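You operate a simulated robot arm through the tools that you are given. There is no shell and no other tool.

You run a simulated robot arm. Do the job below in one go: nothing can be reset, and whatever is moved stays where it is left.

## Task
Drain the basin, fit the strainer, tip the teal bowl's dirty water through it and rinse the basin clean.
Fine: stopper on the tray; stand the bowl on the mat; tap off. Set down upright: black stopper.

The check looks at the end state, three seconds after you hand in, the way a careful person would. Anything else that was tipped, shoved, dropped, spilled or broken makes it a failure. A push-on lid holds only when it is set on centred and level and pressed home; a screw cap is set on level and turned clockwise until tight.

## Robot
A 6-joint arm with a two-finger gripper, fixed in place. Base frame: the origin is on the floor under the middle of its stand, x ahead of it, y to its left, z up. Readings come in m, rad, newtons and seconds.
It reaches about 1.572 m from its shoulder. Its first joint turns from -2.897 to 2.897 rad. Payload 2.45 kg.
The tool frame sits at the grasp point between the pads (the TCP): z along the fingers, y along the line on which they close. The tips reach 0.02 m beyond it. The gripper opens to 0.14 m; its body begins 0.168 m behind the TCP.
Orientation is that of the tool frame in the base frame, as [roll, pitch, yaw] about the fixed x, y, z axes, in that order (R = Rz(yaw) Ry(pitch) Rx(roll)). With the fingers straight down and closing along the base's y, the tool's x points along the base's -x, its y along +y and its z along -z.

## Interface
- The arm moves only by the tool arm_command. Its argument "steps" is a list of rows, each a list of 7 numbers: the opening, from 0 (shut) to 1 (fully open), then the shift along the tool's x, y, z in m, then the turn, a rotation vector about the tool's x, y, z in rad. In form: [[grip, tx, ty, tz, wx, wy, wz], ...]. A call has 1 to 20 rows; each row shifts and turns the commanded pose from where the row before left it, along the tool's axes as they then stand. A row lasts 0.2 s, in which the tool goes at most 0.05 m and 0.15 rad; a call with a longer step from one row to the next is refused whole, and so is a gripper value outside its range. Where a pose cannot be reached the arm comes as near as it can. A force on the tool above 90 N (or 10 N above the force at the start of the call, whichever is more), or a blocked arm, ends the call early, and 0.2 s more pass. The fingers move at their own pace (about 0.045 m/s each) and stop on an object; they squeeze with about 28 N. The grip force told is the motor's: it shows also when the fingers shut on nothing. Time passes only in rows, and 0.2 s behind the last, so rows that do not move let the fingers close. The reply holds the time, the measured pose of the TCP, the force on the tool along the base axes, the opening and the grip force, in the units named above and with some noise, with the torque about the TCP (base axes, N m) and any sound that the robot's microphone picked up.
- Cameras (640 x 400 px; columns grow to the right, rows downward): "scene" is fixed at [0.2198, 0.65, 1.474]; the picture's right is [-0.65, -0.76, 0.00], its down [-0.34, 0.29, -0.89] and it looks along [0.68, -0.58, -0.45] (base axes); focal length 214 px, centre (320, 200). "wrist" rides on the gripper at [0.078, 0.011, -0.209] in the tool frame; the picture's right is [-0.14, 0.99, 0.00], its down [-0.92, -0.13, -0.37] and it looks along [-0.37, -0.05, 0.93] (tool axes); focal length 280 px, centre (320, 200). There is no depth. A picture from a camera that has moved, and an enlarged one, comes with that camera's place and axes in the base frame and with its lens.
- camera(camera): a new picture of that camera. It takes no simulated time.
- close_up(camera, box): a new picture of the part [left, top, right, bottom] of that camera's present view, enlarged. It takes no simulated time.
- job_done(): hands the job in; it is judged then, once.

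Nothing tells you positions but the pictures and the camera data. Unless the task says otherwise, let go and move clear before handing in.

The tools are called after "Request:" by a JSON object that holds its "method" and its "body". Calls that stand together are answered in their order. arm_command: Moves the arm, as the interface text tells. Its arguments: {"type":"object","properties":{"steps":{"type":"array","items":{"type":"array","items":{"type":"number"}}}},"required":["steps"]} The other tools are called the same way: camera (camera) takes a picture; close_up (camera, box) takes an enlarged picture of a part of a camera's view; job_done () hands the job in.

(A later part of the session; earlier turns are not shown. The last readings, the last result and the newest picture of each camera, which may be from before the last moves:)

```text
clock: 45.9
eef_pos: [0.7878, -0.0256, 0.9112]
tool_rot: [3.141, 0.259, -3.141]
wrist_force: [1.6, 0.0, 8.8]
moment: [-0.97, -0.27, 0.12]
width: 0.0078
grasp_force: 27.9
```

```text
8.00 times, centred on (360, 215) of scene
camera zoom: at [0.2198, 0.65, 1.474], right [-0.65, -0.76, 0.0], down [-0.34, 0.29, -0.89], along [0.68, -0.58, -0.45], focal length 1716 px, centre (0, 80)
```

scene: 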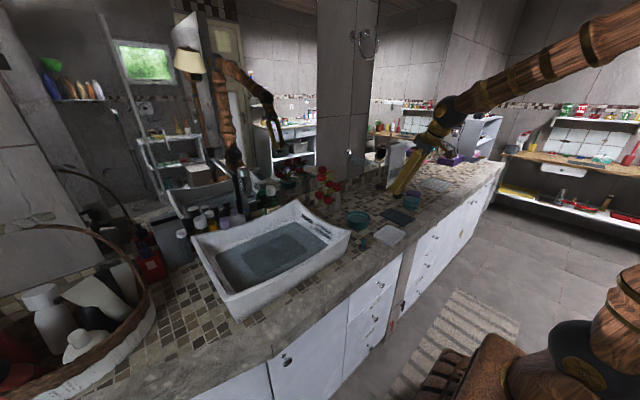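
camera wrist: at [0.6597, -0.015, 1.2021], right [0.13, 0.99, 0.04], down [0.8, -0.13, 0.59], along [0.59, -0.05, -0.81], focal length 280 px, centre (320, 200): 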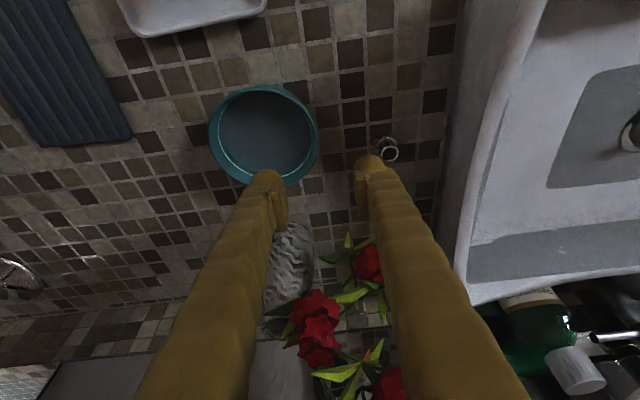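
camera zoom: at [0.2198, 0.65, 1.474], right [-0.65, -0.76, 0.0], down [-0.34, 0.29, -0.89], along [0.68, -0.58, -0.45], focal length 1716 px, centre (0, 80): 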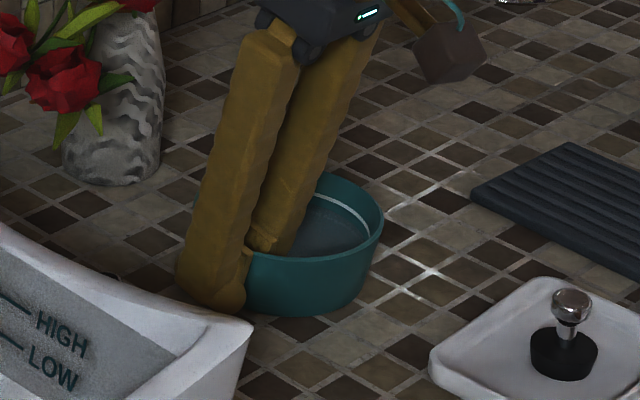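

Request:
{"method": "close_up", "body": {"camera": "scene", "box": [345, 205, 385, 235]}}

Request:
{"method": "camera", "body": {"camera": "wrist"}}

```text
13.33 times, centred on (365, 220) of scene
camera zoom: at [0.2198, 0.65, 1.474], right [-0.65, -0.76, 0.0], down [-0.34, 0.29, -0.89], along [0.68, -0.58, -0.45], focal length 2860 px, centre (-280, -67)
```

zoom: 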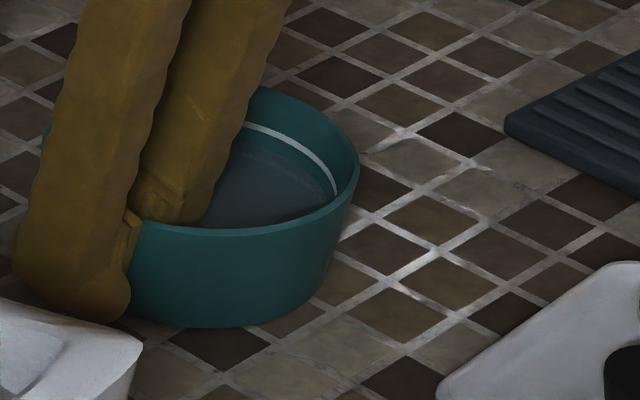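

```text
taken
camera wrist: at [0.6587, -0.0146, 1.0937], right [0.13, 0.99, 0.04], down [0.8, -0.13, 0.59], along [0.59, -0.05, -0.81], focal length 280 px, centre (320, 200)
```

wrist: 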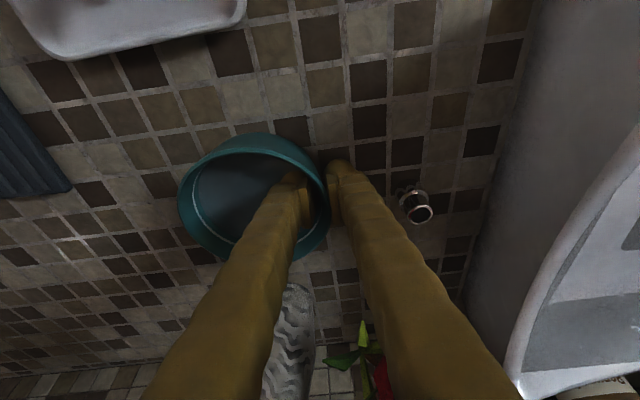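

The bowl wall is clamped, with a slight tilt of about 4° and plenty of freeboard. I'll lift it a few centimetres slowly and check its level.

Request:
{"method": "arm_command", "body": {"steps": [[0, -0.0013, 0, -0.0048, 0, 0, 0], [0, -0.0013, 0, -0.0048, 0, 0, 0], [0, -0.0021, 0, -0.0077, 0, 0, 0], [0, -0.0021, 0, -0.0077, 0, 0, 0], [0, 0, 0, 0, 0, 0, 0], [0, 0, 0, 0, 0, 0, 0]]}}

Request:
{"method": "close_up", "body": {"camera": "scene", "box": [340, 190, 400, 240]}}

Request:
{"method": "close_up", "body": {"camera": "wrist", "box": [160, 100, 400, 270]}}

```text
clock: 47.2
eef_pos: [0.7873, -0.025, 0.9378]
tool_rot: [3.141, 0.258, 3.141]
wrist_force: [-0.4, 0.2, -1.2]
moment: [0.09, 0.03, 0.0]
width: 0.0062
grasp_force: 27.7
```

```text
8.00 times, centred on (370, 215) of scene
camera zoom: at [0.2198, 0.65, 1.474], right [-0.65, -0.76, 0.0], down [-0.34, 0.29, -0.89], along [0.68, -0.58, -0.45], focal length 1716 px, centre (-80, 80)
```

zoom: 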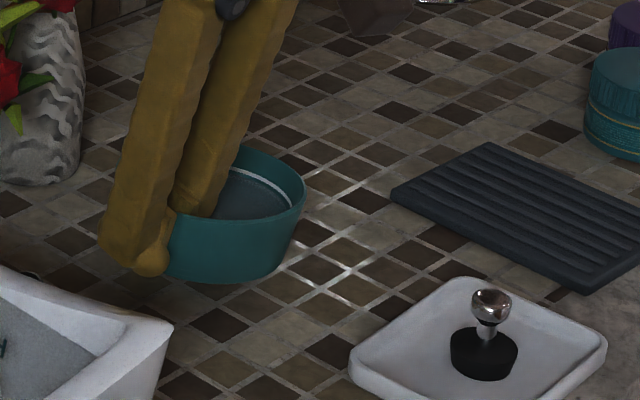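

```text
2.35 times, centred on (280, 185) of wrist
camera zoom: at [0.6591, -0.0145, 1.1195], right [0.13, 0.99, 0.04], down [0.8, -0.13, 0.59], along [0.59, -0.05, -0.81], focal length 660 px, centre (414, 235)
```

zoom: 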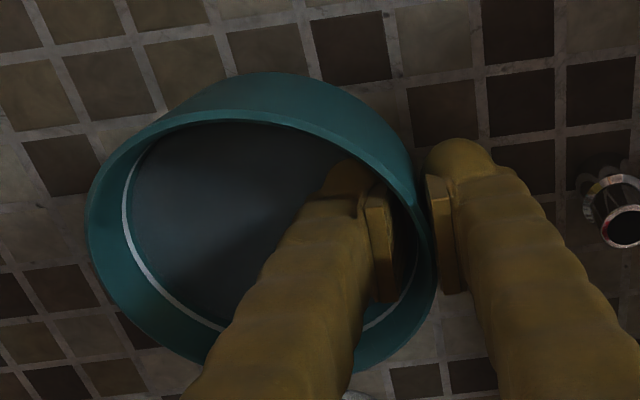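

Request:
{"method": "arm_command", "body": {"steps": [[0, 0, 0, 0, 0.06, 0, 0], [0, 0, 0, 0, 0.06, 0, 0], [0, 0, 0, 0, 0.06, 0, 0], [0, 0, 0, 0, 0, 0, 0], [0, 0, 0, 0, 0, 0, 0]]}}

Request:
{"method": "close_up", "body": {"camera": "scene", "box": [345, 195, 385, 225]}}

Request:
{"method": "close_up", "body": {"camera": "wrist", "box": [160, 100, 400, 270]}}

```text
clock: 48.5
eef_pos: [0.7874, -0.0246, 0.9368]
tool_rot: [-2.964, 0.257, -3.14]
wrist_force: [-1.1, -0.3, -1.5]
moment: [0.13, -0.01, 0.02]
width: 0.0065
grasp_force: 28.2
```

```text
13.33 times, centred on (365, 210) of scene
camera zoom: at [0.2198, 0.65, 1.474], right [-0.65, -0.76, 0.0], down [-0.34, 0.29, -0.89], along [0.68, -0.58, -0.45], focal length 2860 px, centre (-280, 67)
```

zoom: 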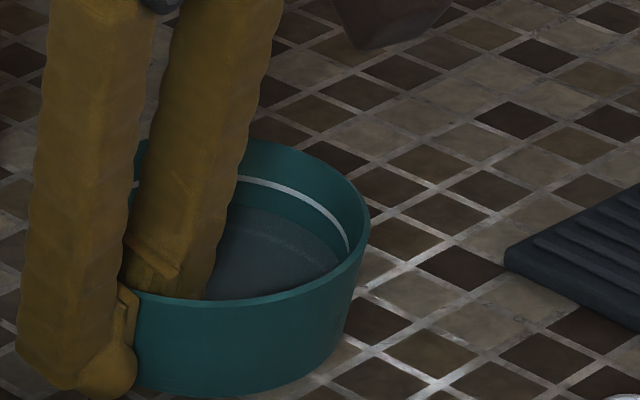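

```text
2.35 times, centred on (280, 185) of wrist
camera zoom: at [0.6603, 0.0228, 1.1143], right [0.18, 0.97, -0.13], down [0.79, -0.06, 0.61], along [0.58, -0.21, -0.78], focal length 660 px, centre (414, 235)
```

zoom: 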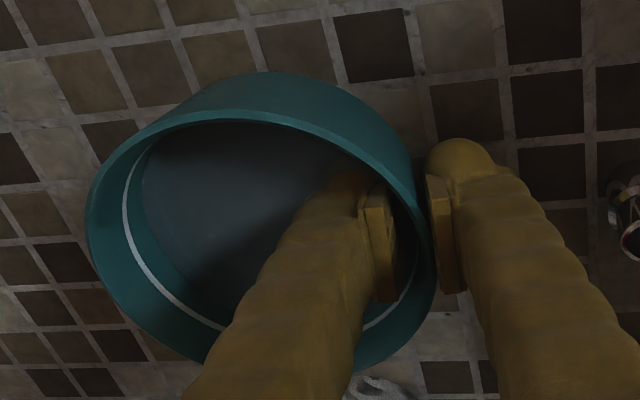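

The bowl is held firmly and nearly level. I'll trim the roll slightly, lift above the basin rim and carry it slowly over the basin, short of the tap.

Request:
{"method": "arm_command", "body": {"steps": [[0, 0, 0, 0, -0.05, 0, 0], [0, -0.0026, -0.0032, -0.0265, 0, 0, 0], [0, -0.0026, -0.0032, -0.0265, 0, 0, 0], [0, -0.0026, -0.0032, -0.0265, 0, 0, 0], [0, -0.0026, -0.0032, -0.0265, 0, 0, 0], [0, -0.0026, -0.0032, -0.0265, 0, 0, 0], [0, -0.0026, -0.0032, -0.0265, 0, 0, 0], [0, -0.0026, -0.0032, -0.0265, 0, 0, 0], [0, 0, 0, 0, 0, 0, 0], [0, 0, 0, 0, 0, 0, 0]]}}

Request:
{"method": "close_up", "body": {"camera": "scene", "box": [310, 140, 410, 220]}}

Request:
{"method": "camera", "body": {"camera": "wrist"}}

```text
clock: 50.6
eef_pos: [0.7578, -0.0244, 1.1221]
tool_rot: [-3.012, 0.256, 3.141]
wrist_force: [-0.6, -0.2, -2.9]
moment: [0.07, 0.01, -0.01]
width: 0.0061
grasp_force: 27.8
```

```text
5.00 times, centred on (360, 180) of scene
camera zoom: at [0.2198, 0.65, 1.474], right [-0.65, -0.76, 0.0], down [-0.34, 0.29, -0.89], along [0.68, -0.58, -0.45], focal length 1072 px, centre (120, 300)
```

zoom: 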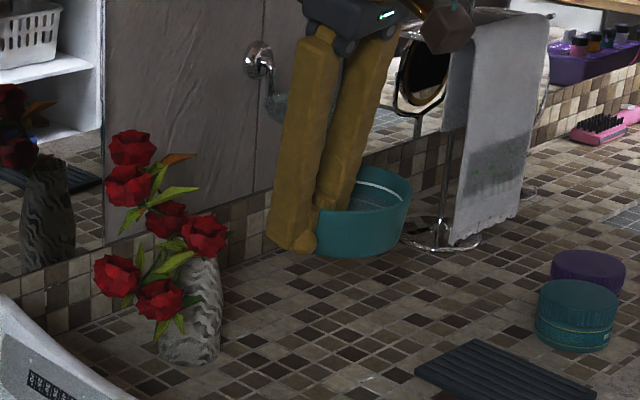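

```text
taken
camera wrist: at [0.6291, 0.0138, 1.3014], right [0.17, 0.98, -0.09], down [0.79, -0.08, 0.6], along [0.59, -0.17, -0.79], focal length 280 px, centre (320, 200)
```

wrist: 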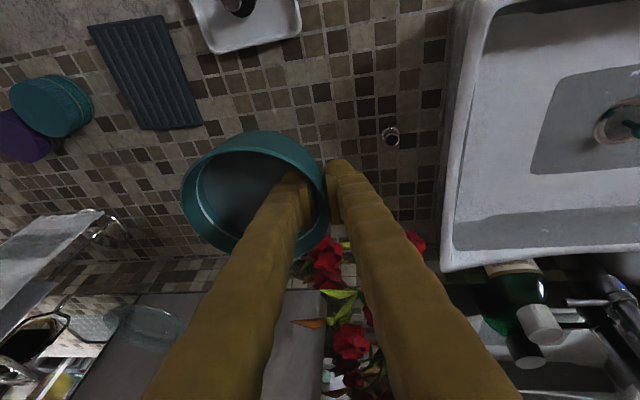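

Request:
{"method": "arm_command", "body": {"steps": [[0, -0.0016, 0.0278, -0.0029, 0, 0, 0], [0, -0.0016, 0.0278, -0.0029, 0, 0, 0], [0, -0.0016, 0.0278, -0.0029, 0, 0, 0], [0, -0.0016, 0.0278, -0.0029, 0, 0, 0], [0, -0.0016, 0.0278, -0.0029, 0, 0, 0], [0, -0.0016, 0.0278, -0.0029, 0, 0, 0], [0, -0.0016, 0.0278, -0.0029, 0, 0, 0], [0, -0.0016, 0.0278, -0.0029, 0, 0, 0], [0, -0.0016, 0.0278, -0.0029, 0, 0, 0], [0, -0.0016, 0.0278, -0.0029, 0, 0, 0], [0, -0.0016, 0.0278, -0.0029, 0, 0, 0], [0, -0.0016, 0.0278, -0.0029, 0, 0, 0], [0, 0, 0, 0, 0, 0, 0]]}}

Request:
{"method": "camera", "body": {"camera": "wrist"}}

Request:
{"method": "camera", "body": {"camera": "scene"}}

Request:
{"method": "close_up", "body": {"camera": "scene", "box": [210, 140, 340, 260]}}

```text
clock: 53.5
eef_pos: [0.7794, 0.3119, 1.1197]
tool_rot: [-3.015, 0.257, 3.141]
wrist_force: [-0.3, -0.3, -2.3]
moment: [0.09, -0.01, 0.05]
width: 0.0063
grasp_force: 27.9
```

```text
taken
camera wrist: at [0.6506, 0.3495, 1.2981], right [0.17, 0.98, -0.09], down [0.79, -0.08, 0.6], along [0.59, -0.17, -0.79], focal length 280 px, centre (320, 200)
```

wrist: 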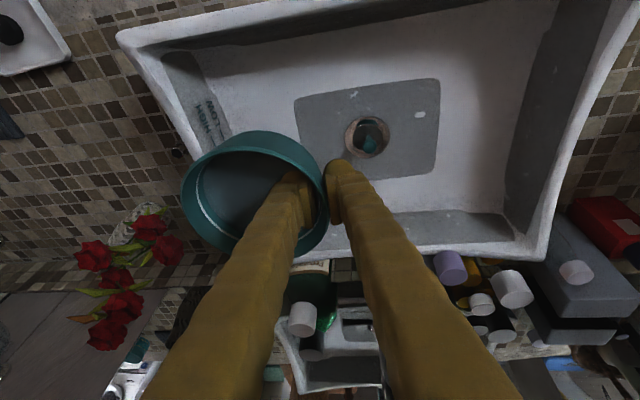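

```text
taken
```

scene: 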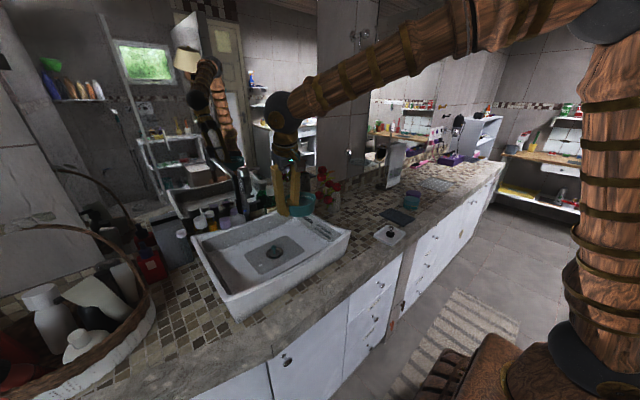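

```text
3.33 times, centred on (275, 200) of scene
camera zoom: at [0.2198, 0.65, 1.474], right [-0.65, -0.76, 0.0], down [-0.34, 0.29, -0.89], along [0.68, -0.58, -0.45], focal length 715 px, centre (470, 200)
```

zoom: 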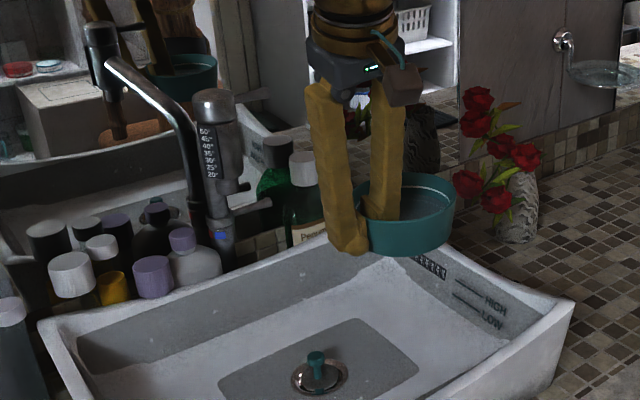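

The bowl is over the basin and still level. I'll shift 5 cm forward and 2 cm up, so the lip stays above the basin floor, and then start tilting slowly.

Request:
{"method": "arm_command", "body": {"steps": [[0, -0.0242, 0.0008, 0.0063, 0, 0, 0], [0, -0.0242, 0.0008, 0.0063, 0, 0, 0], [0, -0.0051, -0.0023, -0.0192, 0, 0, 0], [0, 0, 0, 0, 0, -0.08, 0], [0, 0, 0, 0, 0, -0.08, 0], [0, 0, 0, 0, 0, -0.08, 0], [0, 0, 0, 0, 0, -0.08, 0], [0, 0, 0, 0, 0, -0.08, 0], [0, 0, 0, 0, 0, 0, 0]]}}

Request:
{"method": "close_up", "body": {"camera": "scene", "box": [200, 130, 340, 290]}}

Request:
{"method": "camera", "body": {"camera": "wrist"}}

```text
clock: 55.5
eef_pos: [0.8275, 0.3128, 1.1386]
tool_rot: [-2.986, 0.655, -3.079]
wrist_force: [0.7, -0.1, -2.9]
moment: [0.08, 0.05, -0.01]
width: 0.0064
grasp_force: 28.0
```

```text
2.50 times, centred on (270, 210) of scene
camera zoom: at [0.2198, 0.65, 1.474], right [-0.65, -0.76, 0.0], down [-0.34, 0.29, -0.89], along [0.68, -0.58, -0.45], focal length 536 px, centre (445, 175)
```

zoom: 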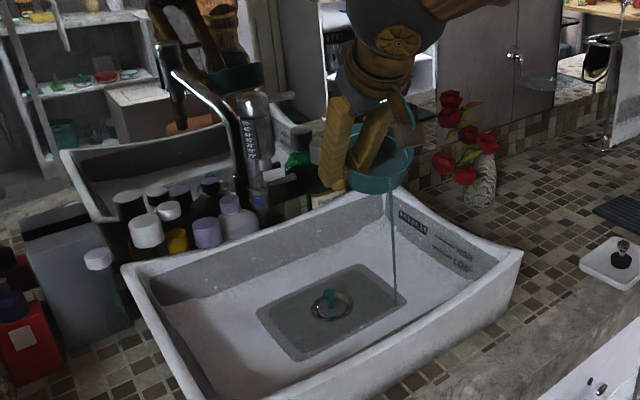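

```text
taken
camera wrist: at [0.6393, 0.3435, 1.2546], right [0.14, 0.99, -0.04], down [0.5, -0.04, 0.86], along [0.85, -0.14, -0.5], focal length 280 px, centre (320, 200)
```

wrist: 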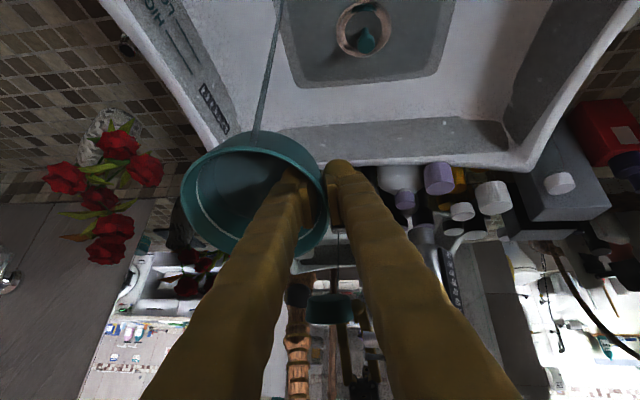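

The water is pouring in a thin stream inside the basin. I'll keep tilting gradually with pauses.

Request:
{"method": "arm_command", "body": {"steps": [[0, 0, 0, 0, 0, 0, 0], [0, 0, 0, 0, 0, 0, 0], [0, 0, 0, 0, 0, -0.06, 0], [0, 0, 0, 0, 0, 0, 0], [0, 0, 0, 0, 0, -0.06, 0], [0, 0, 0, 0, 0, 0, 0], [0, 0, 0, 0, 0, -0.06, 0], [0, 0, 0, 0, 0, 0, 0], [0, 0, 0, 0, 0, -0.06, 0], [0, 0, 0, 0, 0, 0, 0], [0, 0, 0, 0, 0, -0.06, 0], [0, 0, 0, 0, 0, 0, 0]]}}

Request:
{"method": "close_up", "body": {"camera": "scene", "box": [200, 130, 340, 290]}}

Request:
{"method": "camera", "body": {"camera": "wrist"}}

```text
clock: 58.0
eef_pos: [0.8288, 0.3115, 1.1405]
tool_rot: [-2.927, 0.949, -3.0]
wrist_force: [-0.4, 0.2, 0.2]
moment: [0.08, 0.04, -0.02]
width: 0.0063
grasp_force: 27.9
```

```text
2.50 times, centred on (270, 210) of scene
camera zoom: at [0.2198, 0.65, 1.474], right [-0.65, -0.76, 0.0], down [-0.34, 0.29, -0.89], along [0.68, -0.58, -0.45], focal length 536 px, centre (445, 175)
```

zoom: 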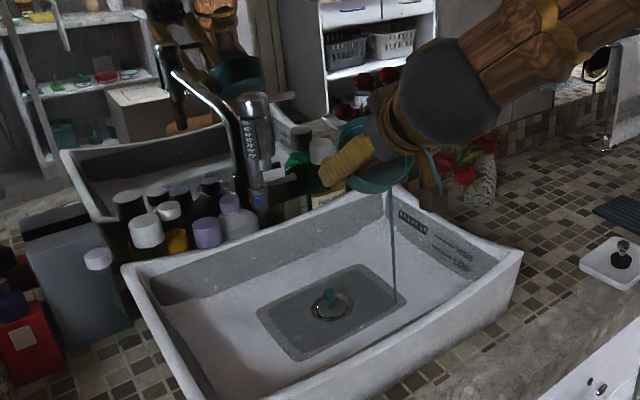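

```text
taken
camera wrist: at [0.6127, 0.3365, 1.1935], right [0.11, 0.99, -0.01], down [0.23, -0.02, 0.97], along [0.97, -0.11, -0.23], focal length 280 px, centre (320, 200)
```

wrist: 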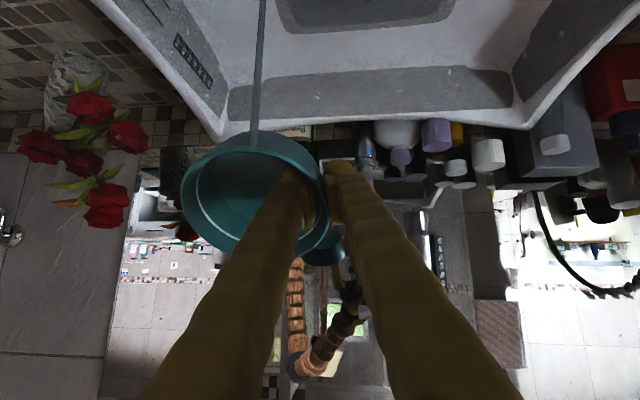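

Request:
{"method": "arm_command", "body": {"steps": [[0, 0, 0, 0, 0, -0.06, 0], [0, 0, 0, 0, 0, 0, 0], [0, 0, 0, 0, 0, -0.06, 0], [0, 0, 0, 0, 0, 0, 0], [0, 0, 0, 0, 0, -0.06, 0], [0, 0, 0, 0, 0, 0, 0], [0, 0, 0, 0, 0, -0.06, 0], [0, 0, 0, 0, 0, 0, 0], [0, 0, 0, 0, 0, -0.06, 0], [0, 0, 0, 0, 0, 0, 0], [0, 0, 0, 0, 0, -0.06, 0], [0, 0, 0, 0, 0, 0, 0]]}}

Request:
{"method": "close_up", "body": {"camera": "scene", "box": [200, 130, 340, 290]}}

Request:
{"method": "camera", "body": {"camera": "wrist"}}

Request:
{"method": "camera", "body": {"camera": "scene"}}

```text
clock: 60.6
eef_pos: [0.8276, 0.3117, 1.14]
tool_rot: [-2.677, 1.292, -2.725]
wrist_force: [-0.5, 0.1, -0.2]
moment: [0.0, -0.01, 0.01]
width: 0.0062
grasp_force: 27.8
```

```text
2.50 times, centred on (270, 210) of scene
camera zoom: at [0.2198, 0.65, 1.474], right [-0.65, -0.76, 0.0], down [-0.34, 0.29, -0.89], along [0.68, -0.58, -0.45], focal length 536 px, centre (445, 175)
```

zoom: 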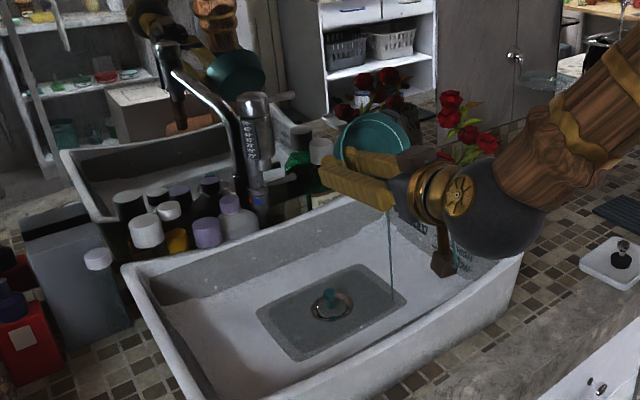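

```text
taken
camera wrist: at [0.6065, 0.3268, 1.1145], right [0.07, 1.0, 0.01], down [-0.13, 0.0, 0.99], along [0.99, -0.07, 0.13], focal length 280 px, centre (320, 200)
```

wrist: 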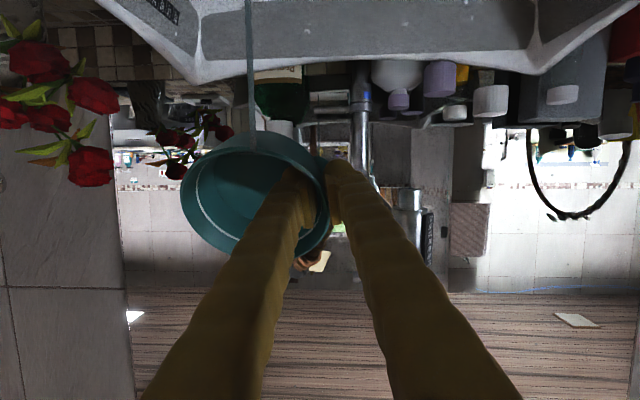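

```text
taken
```

scene: 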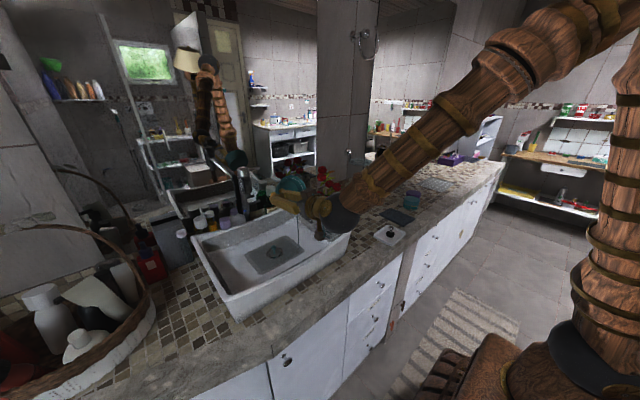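

Request:
{"method": "arm_command", "body": {"steps": [[0, -0.0145, 0, -0.0038, 0, 0, 0], [0, -0.0145, 0, -0.0038, 0, 0, 0], [0, 0, 0, 0, 0, -0.07, 0], [0, 0, 0, 0, 0, 0, 0], [0, 0, 0, 0, 0, -0.07, 0], [0, 0, 0, 0, 0, 0, 0], [0, 0, 0, 0, 0, -0.07, 0], [0, 0, 0, 0, 0, 0, 0], [0, 0, 0, 0, 0, -0.07, 0], [0, 0, 0, 0, 0, 0, 0], [0, 0, 0, 0, 0, -0.07, 0], [0, 0, 0, 0, 0, 0, 0]]}}

Request:
{"method": "close_up", "body": {"camera": "scene", "box": [200, 130, 340, 290]}}

Request:
{"method": "camera", "body": {"camera": "wrist"}}

```text
clock: 63.2
eef_pos: [0.8284, 0.3155, 1.1696]
tool_rot: [-0.896, 1.41, -0.922]
wrist_force: [0.3, 0.4, -0.5]
moment: [0.03, 0.0, -0.01]
width: 0.0066
grasp_force: 27.9
```

```text
2.50 times, centred on (270, 210) of scene
camera zoom: at [0.2198, 0.65, 1.474], right [-0.65, -0.76, 0.0], down [-0.34, 0.29, -0.89], along [0.68, -0.58, -0.45], focal length 536 px, centre (445, 175)
```

zoom: 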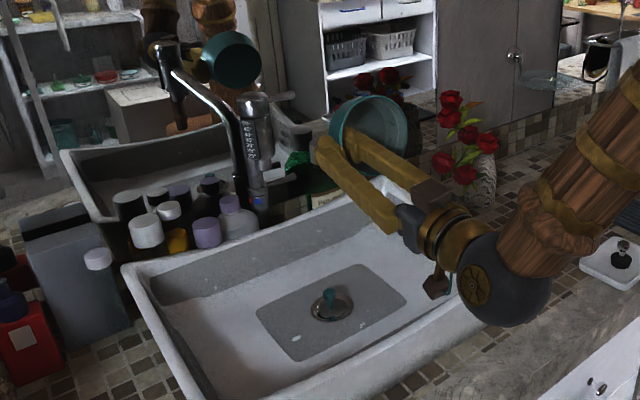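

```text
taken
camera wrist: at [0.6277, 0.3206, 1.0701], right [0.02, 1.0, 0.01], down [-0.46, 0.0, 0.89], along [0.89, -0.02, 0.46], focal length 280 px, centre (320, 200)
```

wrist: 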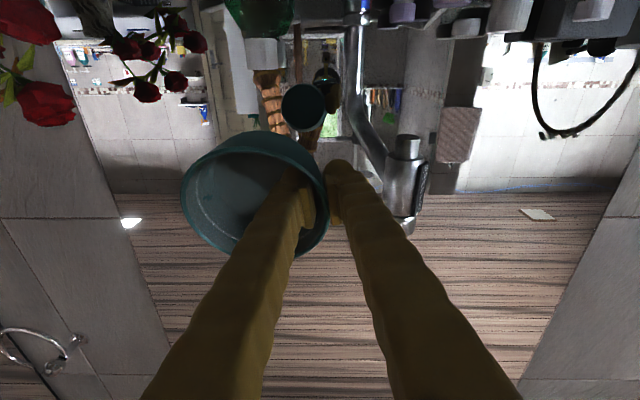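

Request:
{"method": "close_up", "body": {"camera": "wrist", "box": [170, 120, 340, 260]}}

Request:
{"method": "close_up", "body": {"camera": "scene", "box": [270, 160, 310, 200]}}

Request:
{"method": "close_up", "body": {"camera": "scene", "box": [220, 210, 330, 290]}}

```text
2.86 times, centred on (255, 190) of wrist
camera zoom: at [0.6277, 0.3206, 1.0701], right [0.02, 1.0, 0.01], down [-0.46, 0.0, 0.89], along [0.89, -0.02, 0.46], focal length 801 px, centre (506, 229)
```

zoom: 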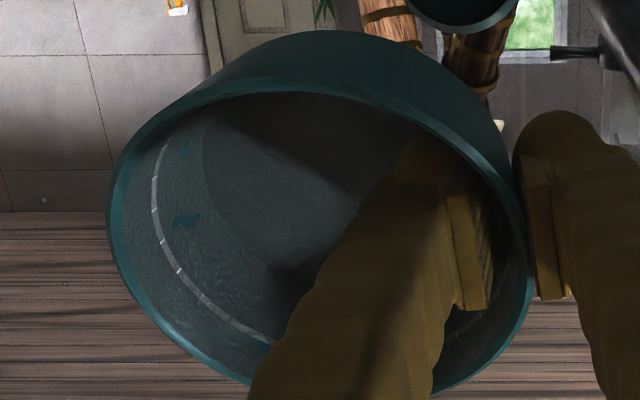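

```text
10.00 times, centred on (290, 180) of scene
camera zoom: at [0.2198, 0.65, 1.474], right [-0.65, -0.76, 0.0], down [-0.34, 0.29, -0.89], along [0.68, -0.58, -0.45], focal length 2145 px, centre (620, 400)
```

zoom: 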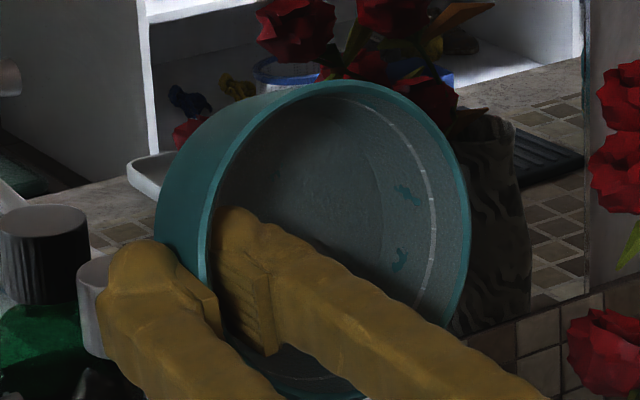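

```text
5.00 times, centred on (275, 250) of scene
camera zoom: at [0.2198, 0.65, 1.474], right [-0.65, -0.76, 0.0], down [-0.34, 0.29, -0.89], along [0.68, -0.58, -0.45], focal length 1072 px, centre (545, -50)
```

zoom: 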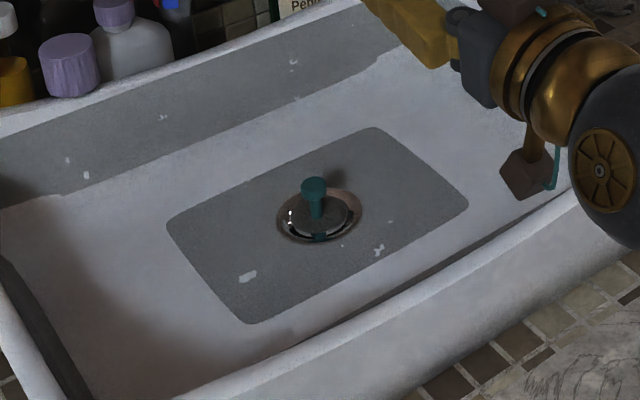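

The bowl looks empty apart from a thin film on its wall. I'll tilt a little further and hold for a second so the last drops fall, then come back upright.

Request:
{"method": "arm_command", "body": {"steps": [[0, -0.015, 0, 0, 0, -0.07, 0], [0, 0, 0, 0, 0, -0.07, 0], [0, 0, 0, 0, 0, 0, 0], [0, 0, 0, 0, 0, 0, 0], [0, 0, 0, 0, 0, 0, 0], [0, 0, 0, 0, 0, 0, 0], [0, 0, 0, 0, 0, 0, 0]]}}

Request:
{"method": "close_up", "body": {"camera": "scene", "box": [200, 130, 340, 290]}}

Request:
{"method": "close_up", "body": {"camera": "wrist", "box": [170, 120, 340, 260]}}

```text
clock: 64.8
eef_pos: [0.8272, 0.3181, 1.1845]
tool_rot: [-0.485, 1.3, -0.499]
wrist_force: [-0.6, 0.1, -1.4]
moment: [0.05, 0.01, -0.04]
width: 0.0067
grasp_force: 27.4
```

```text
2.50 times, centred on (270, 210) of scene
camera zoom: at [0.2198, 0.65, 1.474], right [-0.65, -0.76, 0.0], down [-0.34, 0.29, -0.89], along [0.68, -0.58, -0.45], focal length 536 px, centre (445, 175)
```

zoom: 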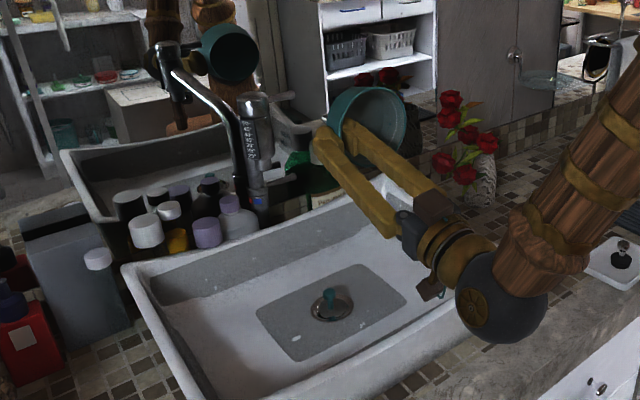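

```text
2.86 times, centred on (255, 190) of wrist
camera zoom: at [0.6418, 0.3189, 1.0583], right [0.0, 1.0, 0.01], down [-0.58, -0.01, 0.82], along [0.82, -0.01, 0.58], focal length 801 px, centre (506, 229)
```

zoom: 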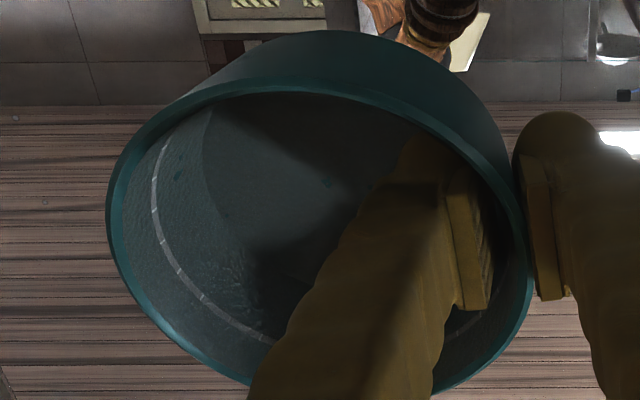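

The bowl is empty. I'll rotate back upright at the same spot.

Request:
{"method": "arm_command", "body": {"steps": [[0, 0, 0, 0, 0, 0.14, 0], [0, 0, 0, 0, 0, 0.14, 0], [0, 0, 0, 0, 0, 0.14, 0], [0, 0, 0, 0, 0, 0.14, 0], [0, 0, 0, 0, 0, 0.14, 0], [0, 0, 0, 0, 0, 0.14, 0], [0, 0, 0, 0, 0, 0.14, 0], [0, 0, 0, 0, 0, 0.14, 0], [0, 0, 0, 0, 0, 0.14, 0], [0, 0, 0, 0, 0, 0.14, 0], [0, 0, 0, 0, 0, 0.14, 0], [0, 0, 0, 0, 0, 0, 0]]}}

Request:
{"method": "close_up", "body": {"camera": "scene", "box": [200, 130, 340, 290]}}

Request:
{"method": "camera", "body": {"camera": "wrist"}}

```text
clock: 67.5
eef_pos: [0.8263, 0.3178, 1.1848]
tool_rot: [-3.015, 0.268, -3.14]
wrist_force: [-0.3, -0.3, -0.8]
moment: [0.0, 0.0, -0.03]
width: 0.0062
grasp_force: 28.0
```

```text
2.50 times, centred on (270, 210) of scene
camera zoom: at [0.2198, 0.65, 1.474], right [-0.65, -0.76, 0.0], down [-0.34, 0.29, -0.89], along [0.68, -0.58, -0.45], focal length 536 px, centre (445, 175)
```

zoom: 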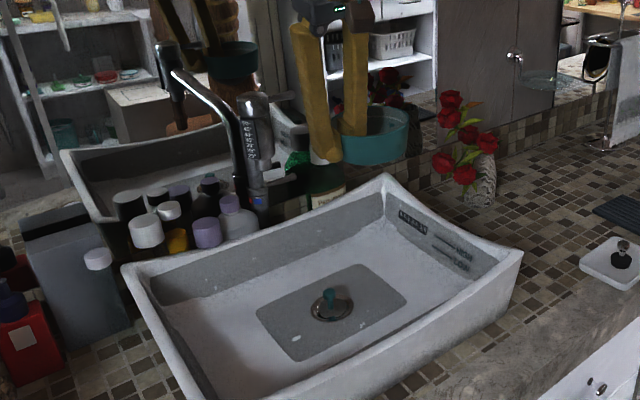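

```text
taken
camera wrist: at [0.6969, 0.3547, 1.3623], right [0.16, 0.98, -0.09], down [0.79, -0.08, 0.61], along [0.59, -0.17, -0.79], focal length 280 px, centre (320, 200)
```

wrist: 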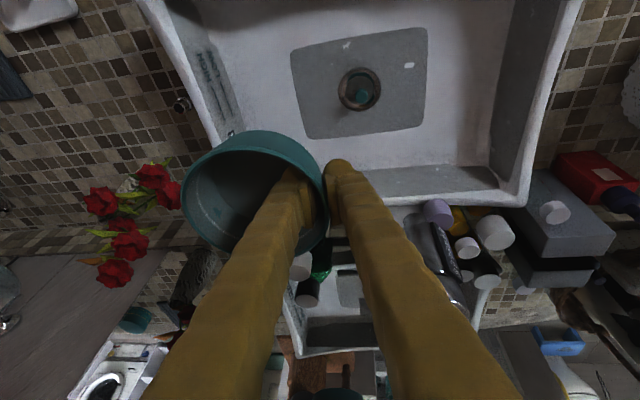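

Request:
{"method": "arm_command", "body": {"steps": [[0, 0.0428, -0.0015, -0.0114, 0, 0, 0], [0, 0.0428, -0.0015, -0.0114, 0, 0, 0], [0, 0.0428, -0.0015, -0.0114, 0, 0, 0], [0, 0, -0.0427, 0.00545, 0, 0, 0], [0, 0, -0.0427, 0.00545, 0, 0, 0], [0, 0, -0.0427, 0.00545, 0, 0, 0], [0, 0, -0.0427, 0.00545, 0, 0, 0], [0, 0, -0.0427, 0.00545, 0, 0, 0], [0, 0, -0.0427, 0.00545, 0, 0, 0], [0, 0, -0.0427, 0.00545, 0, 0, 0], [0, 0, -0.0427, 0.00545, 0, 0, 0], [0, 0, -0.0427, 0.00545, 0, 0, 0], [0, 0, -0.0427, 0.00545, 0, 0, 0], [0, 0, -0.0427, 0.00545, 0, 0, 0], [0, 0, -0.0427, 0.00545, 0, 0, 0], [0, 0, -0.0427, 0.00545, 0, 0, 0], [0, 0, 0, 0, 0, 0, 0]]}}

Request:
{"method": "camera", "body": {"camera": "wrist"}}

Request:
{"method": "close_up", "body": {"camera": "scene", "box": [340, 140, 460, 250]}}

```text
clock: 71.0
eef_pos: [0.6947, -0.2436, 1.1836]
tool_rot: [-3.013, 0.269, -3.14]
wrist_force: [-0.7, 0.0, -0.5]
moment: [0.03, 0.02, 0.03]
width: 0.0061
grasp_force: 27.8
```

```text
taken
camera wrist: at [0.5643, -0.2062, 1.3614], right [0.16, 0.98, -0.09], down [0.79, -0.08, 0.61], along [0.59, -0.17, -0.79], focal length 280 px, centre (320, 200)
```

wrist: 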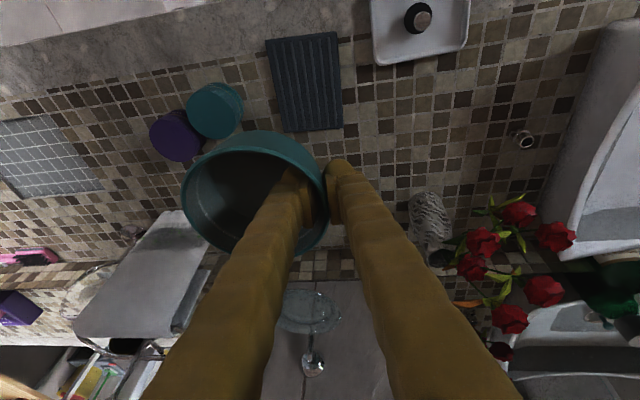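

```text
3.64 times, centred on (400, 195) of scene
camera zoom: at [0.2198, 0.65, 1.474], right [-0.65, -0.76, 0.0], down [-0.34, 0.29, -0.89], along [0.68, -0.58, -0.45], focal length 780 px, centre (29, 218)
```

zoom: 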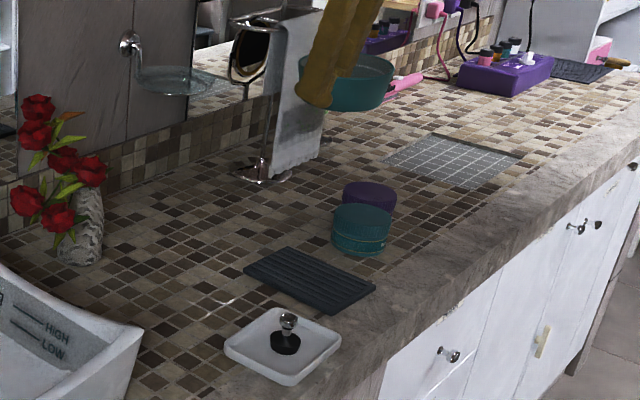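

Request:
{"method": "close_up", "body": {"camera": "wrist", "box": [250, 0, 480, 145]}}

Request:
{"method": "close_up", "body": {"camera": "scene", "box": [370, 190, 450, 250]}}

Request:
{"method": "close_up", "body": {"camera": "scene", "box": [410, 145, 460, 180]}}

```text
2.76 times, centred on (365, 72) of wrist
camera zoom: at [0.5643, -0.2062, 1.3614], right [0.16, 0.98, -0.09], down [0.79, -0.08, 0.61], along [0.59, -0.17, -0.79], focal length 774 px, centre (196, 552)
```

zoom: 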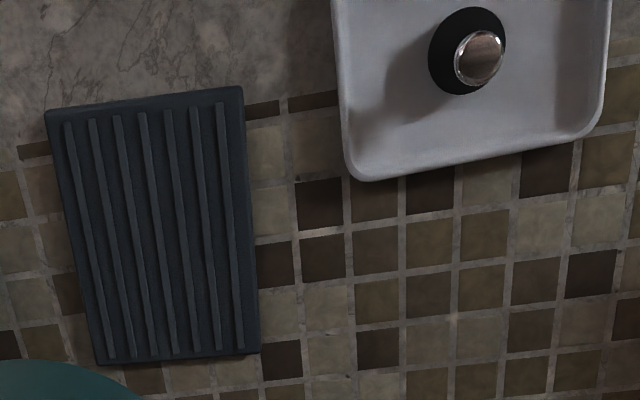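

```text
6.67 times, centred on (410, 220) of scene
camera zoom: at [0.2198, 0.65, 1.474], right [-0.65, -0.76, 0.0], down [-0.34, 0.29, -0.89], along [0.68, -0.58, -0.45], focal length 1430 px, centre (-280, 67)
```

zoom: 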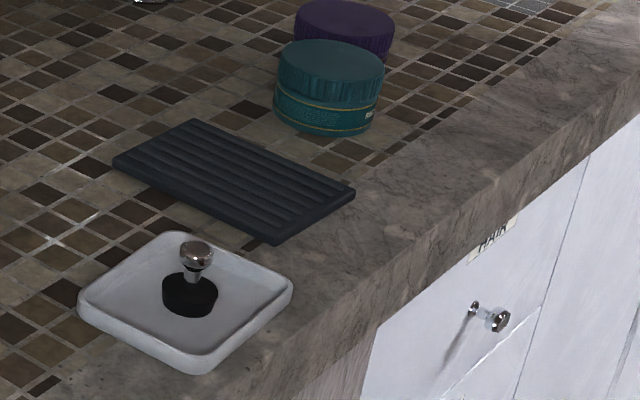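

```text
11.43 times, centred on (435, 162) of scene
camera zoom: at [0.2198, 0.65, 1.474], right [-0.65, -0.76, 0.0], down [-0.34, 0.29, -0.89], along [0.68, -0.58, -0.45], focal length 2451 px, centre (-994, 629)
```

zoom: 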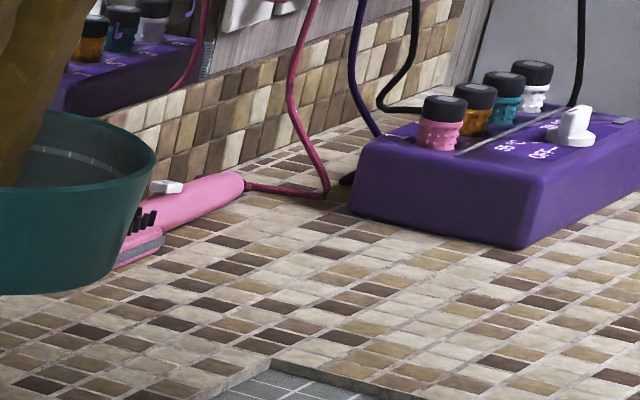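

The mat's centre is about (0.695, -0.290), 0.15 × 0.11 in size. The jar is 4 cm clear of where the bowl's far edge will be. I'll lower the bowl to just above the mat and check alignment.

Request:
{"method": "arm_command", "body": {"steps": [[0, 0.009, 0.0061, 0.0366, 0, 0, 0], [0, 0.009, 0.0061, 0.0366, 0, 0, 0], [0, 0.009, 0.0061, 0.0366, 0, 0, 0], [0, 0.009, 0.0061, 0.0366, 0, 0, 0], [0, 0.009, 0.0061, 0.0366, 0, 0, 0], [0, 0.009, 0.0061, 0.0366, 0, 0, 0], [0, 0, 0, 0, 0, 0, 0]]}}

Request:
{"method": "camera", "body": {"camera": "wrist"}}

Request:
{"method": "close_up", "body": {"camera": "scene", "box": [370, 180, 450, 245]}}

```text
clock: 72.7
eef_pos: [0.7027, -0.2352, 0.955]
tool_rot: [-3.012, 0.268, -3.141]
wrist_force: [-0.3, 0.2, -1.6]
moment: [0.05, -0.02, 0.01]
width: 0.0062
grasp_force: 28.8
```

```text
taken
camera wrist: at [0.5721, -0.1975, 1.1326], right [0.16, 0.98, -0.09], down [0.79, -0.08, 0.61], along [0.59, -0.17, -0.79], focal length 280 px, centre (320, 200)
```

wrist: 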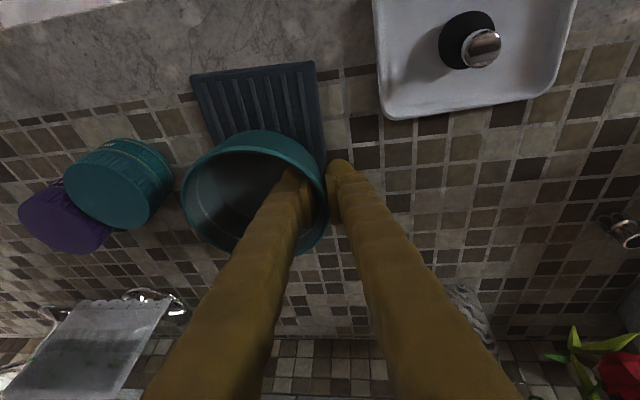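

```text
6.15 times, centred on (410, 212) of scene
camera zoom: at [0.2198, 0.65, 1.474], right [-0.65, -0.76, 0.0], down [-0.34, 0.29, -0.89], along [0.68, -0.58, -0.45], focal length 1320 px, centre (-234, 123)
```

zoom: 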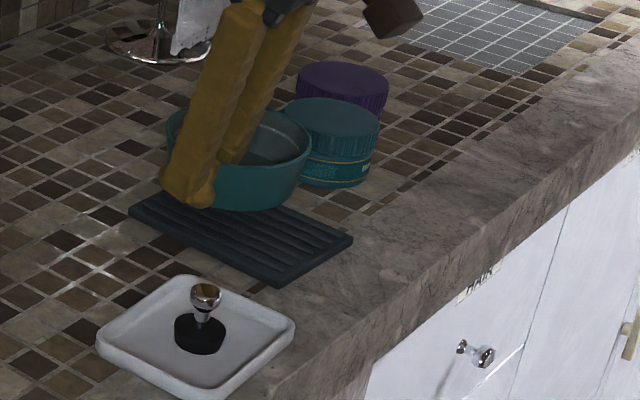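

Request:
{"method": "close_up", "body": {"camera": "scene", "box": [385, 190, 430, 225]}}

```text
11.43 times, centred on (408, 208) of scene
camera zoom: at [0.2198, 0.65, 1.474], right [-0.65, -0.76, 0.0], down [-0.34, 0.29, -0.89], along [0.68, -0.58, -0.45], focal length 2451 px, centre (-680, 114)
```

zoom: 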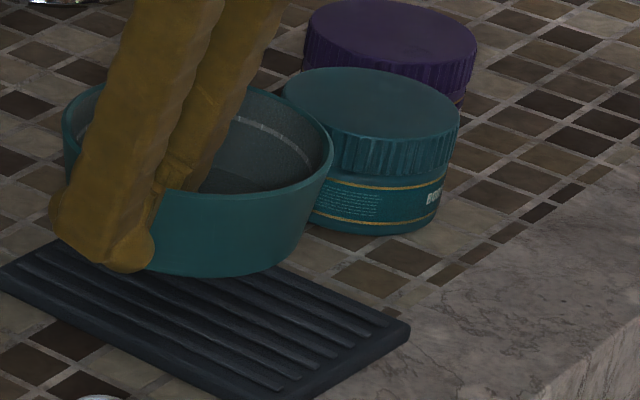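

The bowl is level over the mat. I'll make a small correction and lower it gently until contact.

Request:
{"method": "arm_command", "body": {"steps": [[0, 0.0066, 0.0006, 0.0128, 0, 0, 0], [0, 0.0066, 0.0006, 0.0128, 0, 0, 0], [0, 0, 0, 0, 0, 0, 0]]}}

Request:
{"method": "close_up", "body": {"camera": "scene", "box": [385, 190, 430, 225]}}

```text
clock: 73.5
eef_pos: [0.6953, -0.2367, 0.9266]
tool_rot: [-3.015, 0.268, -3.14]
wrist_force: [-0.2, -0.6, -1.0]
moment: [0.04, -0.01, 0.02]
width: 0.0061
grasp_force: 28.4
```

```text
11.43 times, centred on (408, 208) of scene
camera zoom: at [0.2198, 0.65, 1.474], right [-0.65, -0.76, 0.0], down [-0.34, 0.29, -0.89], along [0.68, -0.58, -0.45], focal length 2451 px, centre (-680, 114)
```

zoom: 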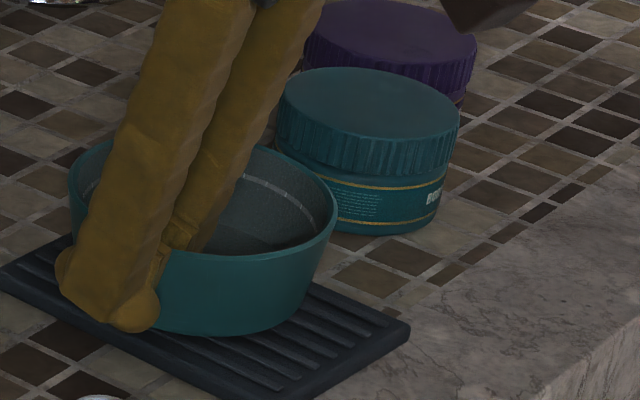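

Request:
{"method": "arm_command", "body": {"steps": [[0, 0.0008, 0.0004, 0.0029, 0, 0, 0], [0, 0.0008, 0.0004, 0.0029, 0, 0, 0], [0, 0, 0, 0, 0, 0, 0]]}}

```text
clock: 74.2
eef_pos: [0.6975, -0.2367, 0.9222]
tool_rot: [-3.012, 0.27, -3.141]
wrist_force: [0.3, -0.6, 25.6]
moment: [-0.07, -0.09, 0.0]
width: 0.006
grasp_force: 27.6
```

It's in contact with the mat. I'll relieve slightly, open, and withdraw straight up.

Request:
{"method": "arm_command", "body": {"steps": [[0, -0.0004, -0.0002, -0.0014, 0, 0, 0], [0.1, 0, 0, 0, 0, 0, 0], [0.2, 0, 0, 0, 0, 0, 0], [0.3, 0, 0, 0, 0, 0, 0], [0.38, 0, 0, 0, 0, 0, 0], [0.38, 0, 0, 0, 0, 0, 0]]}}

Request:
{"method": "close_up", "body": {"camera": "wrist", "box": [160, 90, 400, 260]}}

Request:
{"method": "close_up", "body": {"camera": "scene", "box": [385, 190, 430, 225]}}

```text
clock: 75.7
eef_pos: [0.6952, -0.2375, 0.9218]
tool_rot: [-3.013, 0.267, -3.141]
wrist_force: [0.3, 0.2, 0.8]
moment: [0.02, 0.0, 0.01]
width: 0.0533
grasp_force: 0.0
```

```text
2.35 times, centred on (280, 175) of wrist
camera zoom: at [0.5654, -0.1992, 1.0998], right [0.16, 0.98, -0.09], down [0.79, -0.08, 0.61], along [0.59, -0.17, -0.79], focal length 660 px, centre (414, 259)
```

zoom: 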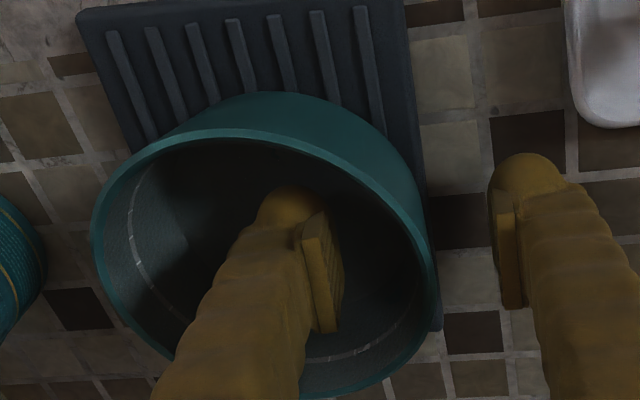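

```text
11.43 times, centred on (408, 208) of scene
camera zoom: at [0.2198, 0.65, 1.474], right [-0.65, -0.76, 0.0], down [-0.34, 0.29, -0.89], along [0.68, -0.58, -0.45], focal length 2451 px, centre (-680, 114)
```

zoom: 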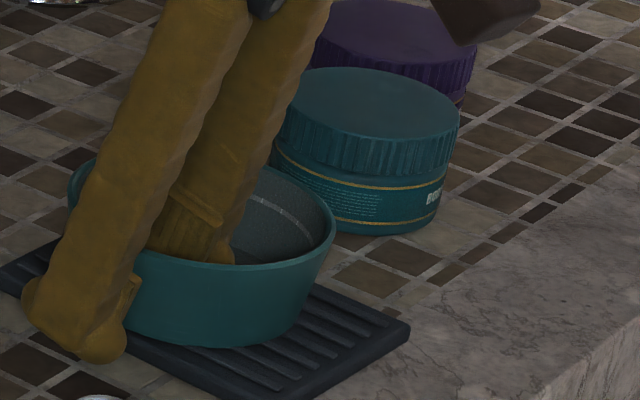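

Request:
{"method": "arm_command", "body": {"steps": [[0.38, -0.0026, -0.0012, -0.0096, 0, 0, 0], [0.38, -0.0052, -0.0024, -0.0192, 0, 0, 0], [0.38, -0.0104, -0.0049, -0.0383, 0, 0, 0], [0.38, -0.0104, -0.0049, -0.0383, 0, 0, 0], [0.38, -0.0104, -0.0049, -0.0383, 0, 0, 0], [0.38, 0, 0, 0, 0, 0, 0]]}}

Request:
{"method": "camera", "body": {"camera": "wrist"}}

Request:
{"method": "close_up", "body": {"camera": "scene", "box": [340, 180, 440, 250]}}

Request:
{"method": "close_up", "body": {"camera": "scene", "box": [190, 140, 340, 290]}}

```text
clock: 77.0
eef_pos: [0.695, -0.2361, 1.0726]
tool_rot: [-3.014, 0.269, -3.139]
wrist_force: [0.8, -0.3, 0.8]
moment: [-0.01, 0.04, 0.04]
width: 0.0532
grasp_force: 0.2
```

```text
taken
camera wrist: at [0.5649, -0.1982, 1.2502], right [0.16, 0.98, -0.09], down [0.79, -0.08, 0.61], along [0.59, -0.17, -0.79], focal length 280 px, centre (320, 200)
```

wrist: 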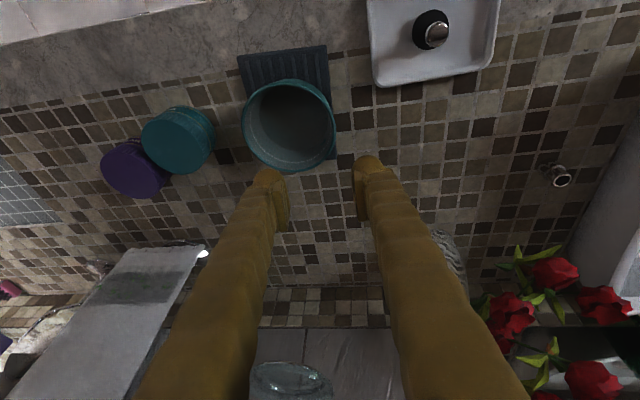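

```text
5.71 times, centred on (390, 215) of scene
camera zoom: at [0.2198, 0.65, 1.474], right [-0.65, -0.76, 0.0], down [-0.34, 0.29, -0.89], along [0.68, -0.58, -0.45], focal length 1226 px, centre (-80, 114)
```

zoom: 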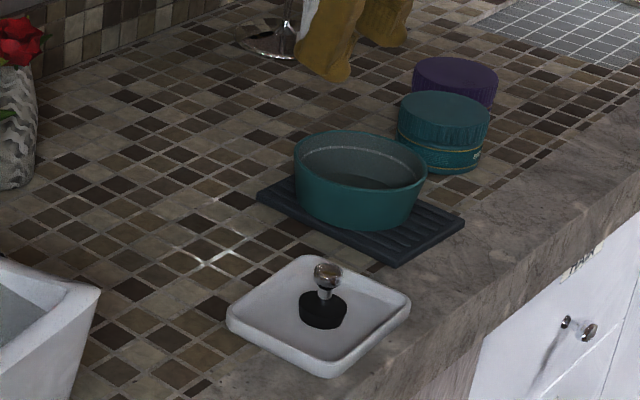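

```text
2.67 times, centred on (265, 215) of scene
camera zoom: at [0.2198, 0.65, 1.474], right [-0.65, -0.76, 0.0], down [-0.34, 0.29, -0.89], along [0.68, -0.58, -0.45], focal length 572 px, centre (467, 160)
```

zoom: 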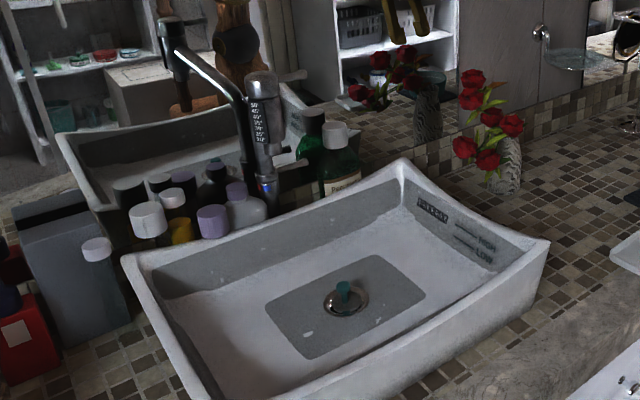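

Request:
{"method": "close_up", "body": {"camera": "wrist", "box": [225, 35, 355, 185]}}

Request:
{"method": "close_up", "body": {"camera": "scene", "box": [380, 195, 425, 230]}}

```text
2.67 times, centred on (290, 110) of wrist
camera zoom: at [0.5649, -0.1982, 1.2502], right [0.16, 0.98, -0.09], down [0.79, -0.08, 0.61], along [0.59, -0.17, -0.79], focal length 748 px, centre (400, 440)
```

zoom: 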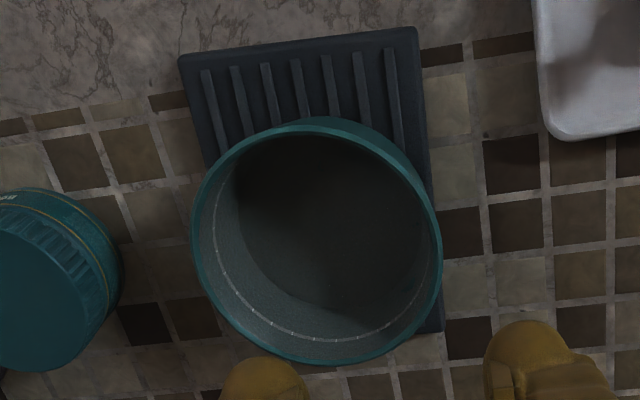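

```text
11.43 times, centred on (402, 212) of scene
camera zoom: at [0.2198, 0.65, 1.474], right [-0.65, -0.76, 0.0], down [-0.34, 0.29, -0.89], along [0.68, -0.58, -0.45], focal length 2451 px, centre (-623, 57)
```

zoom: 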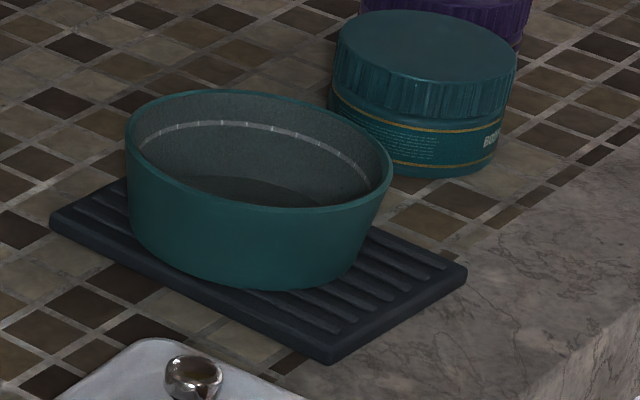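

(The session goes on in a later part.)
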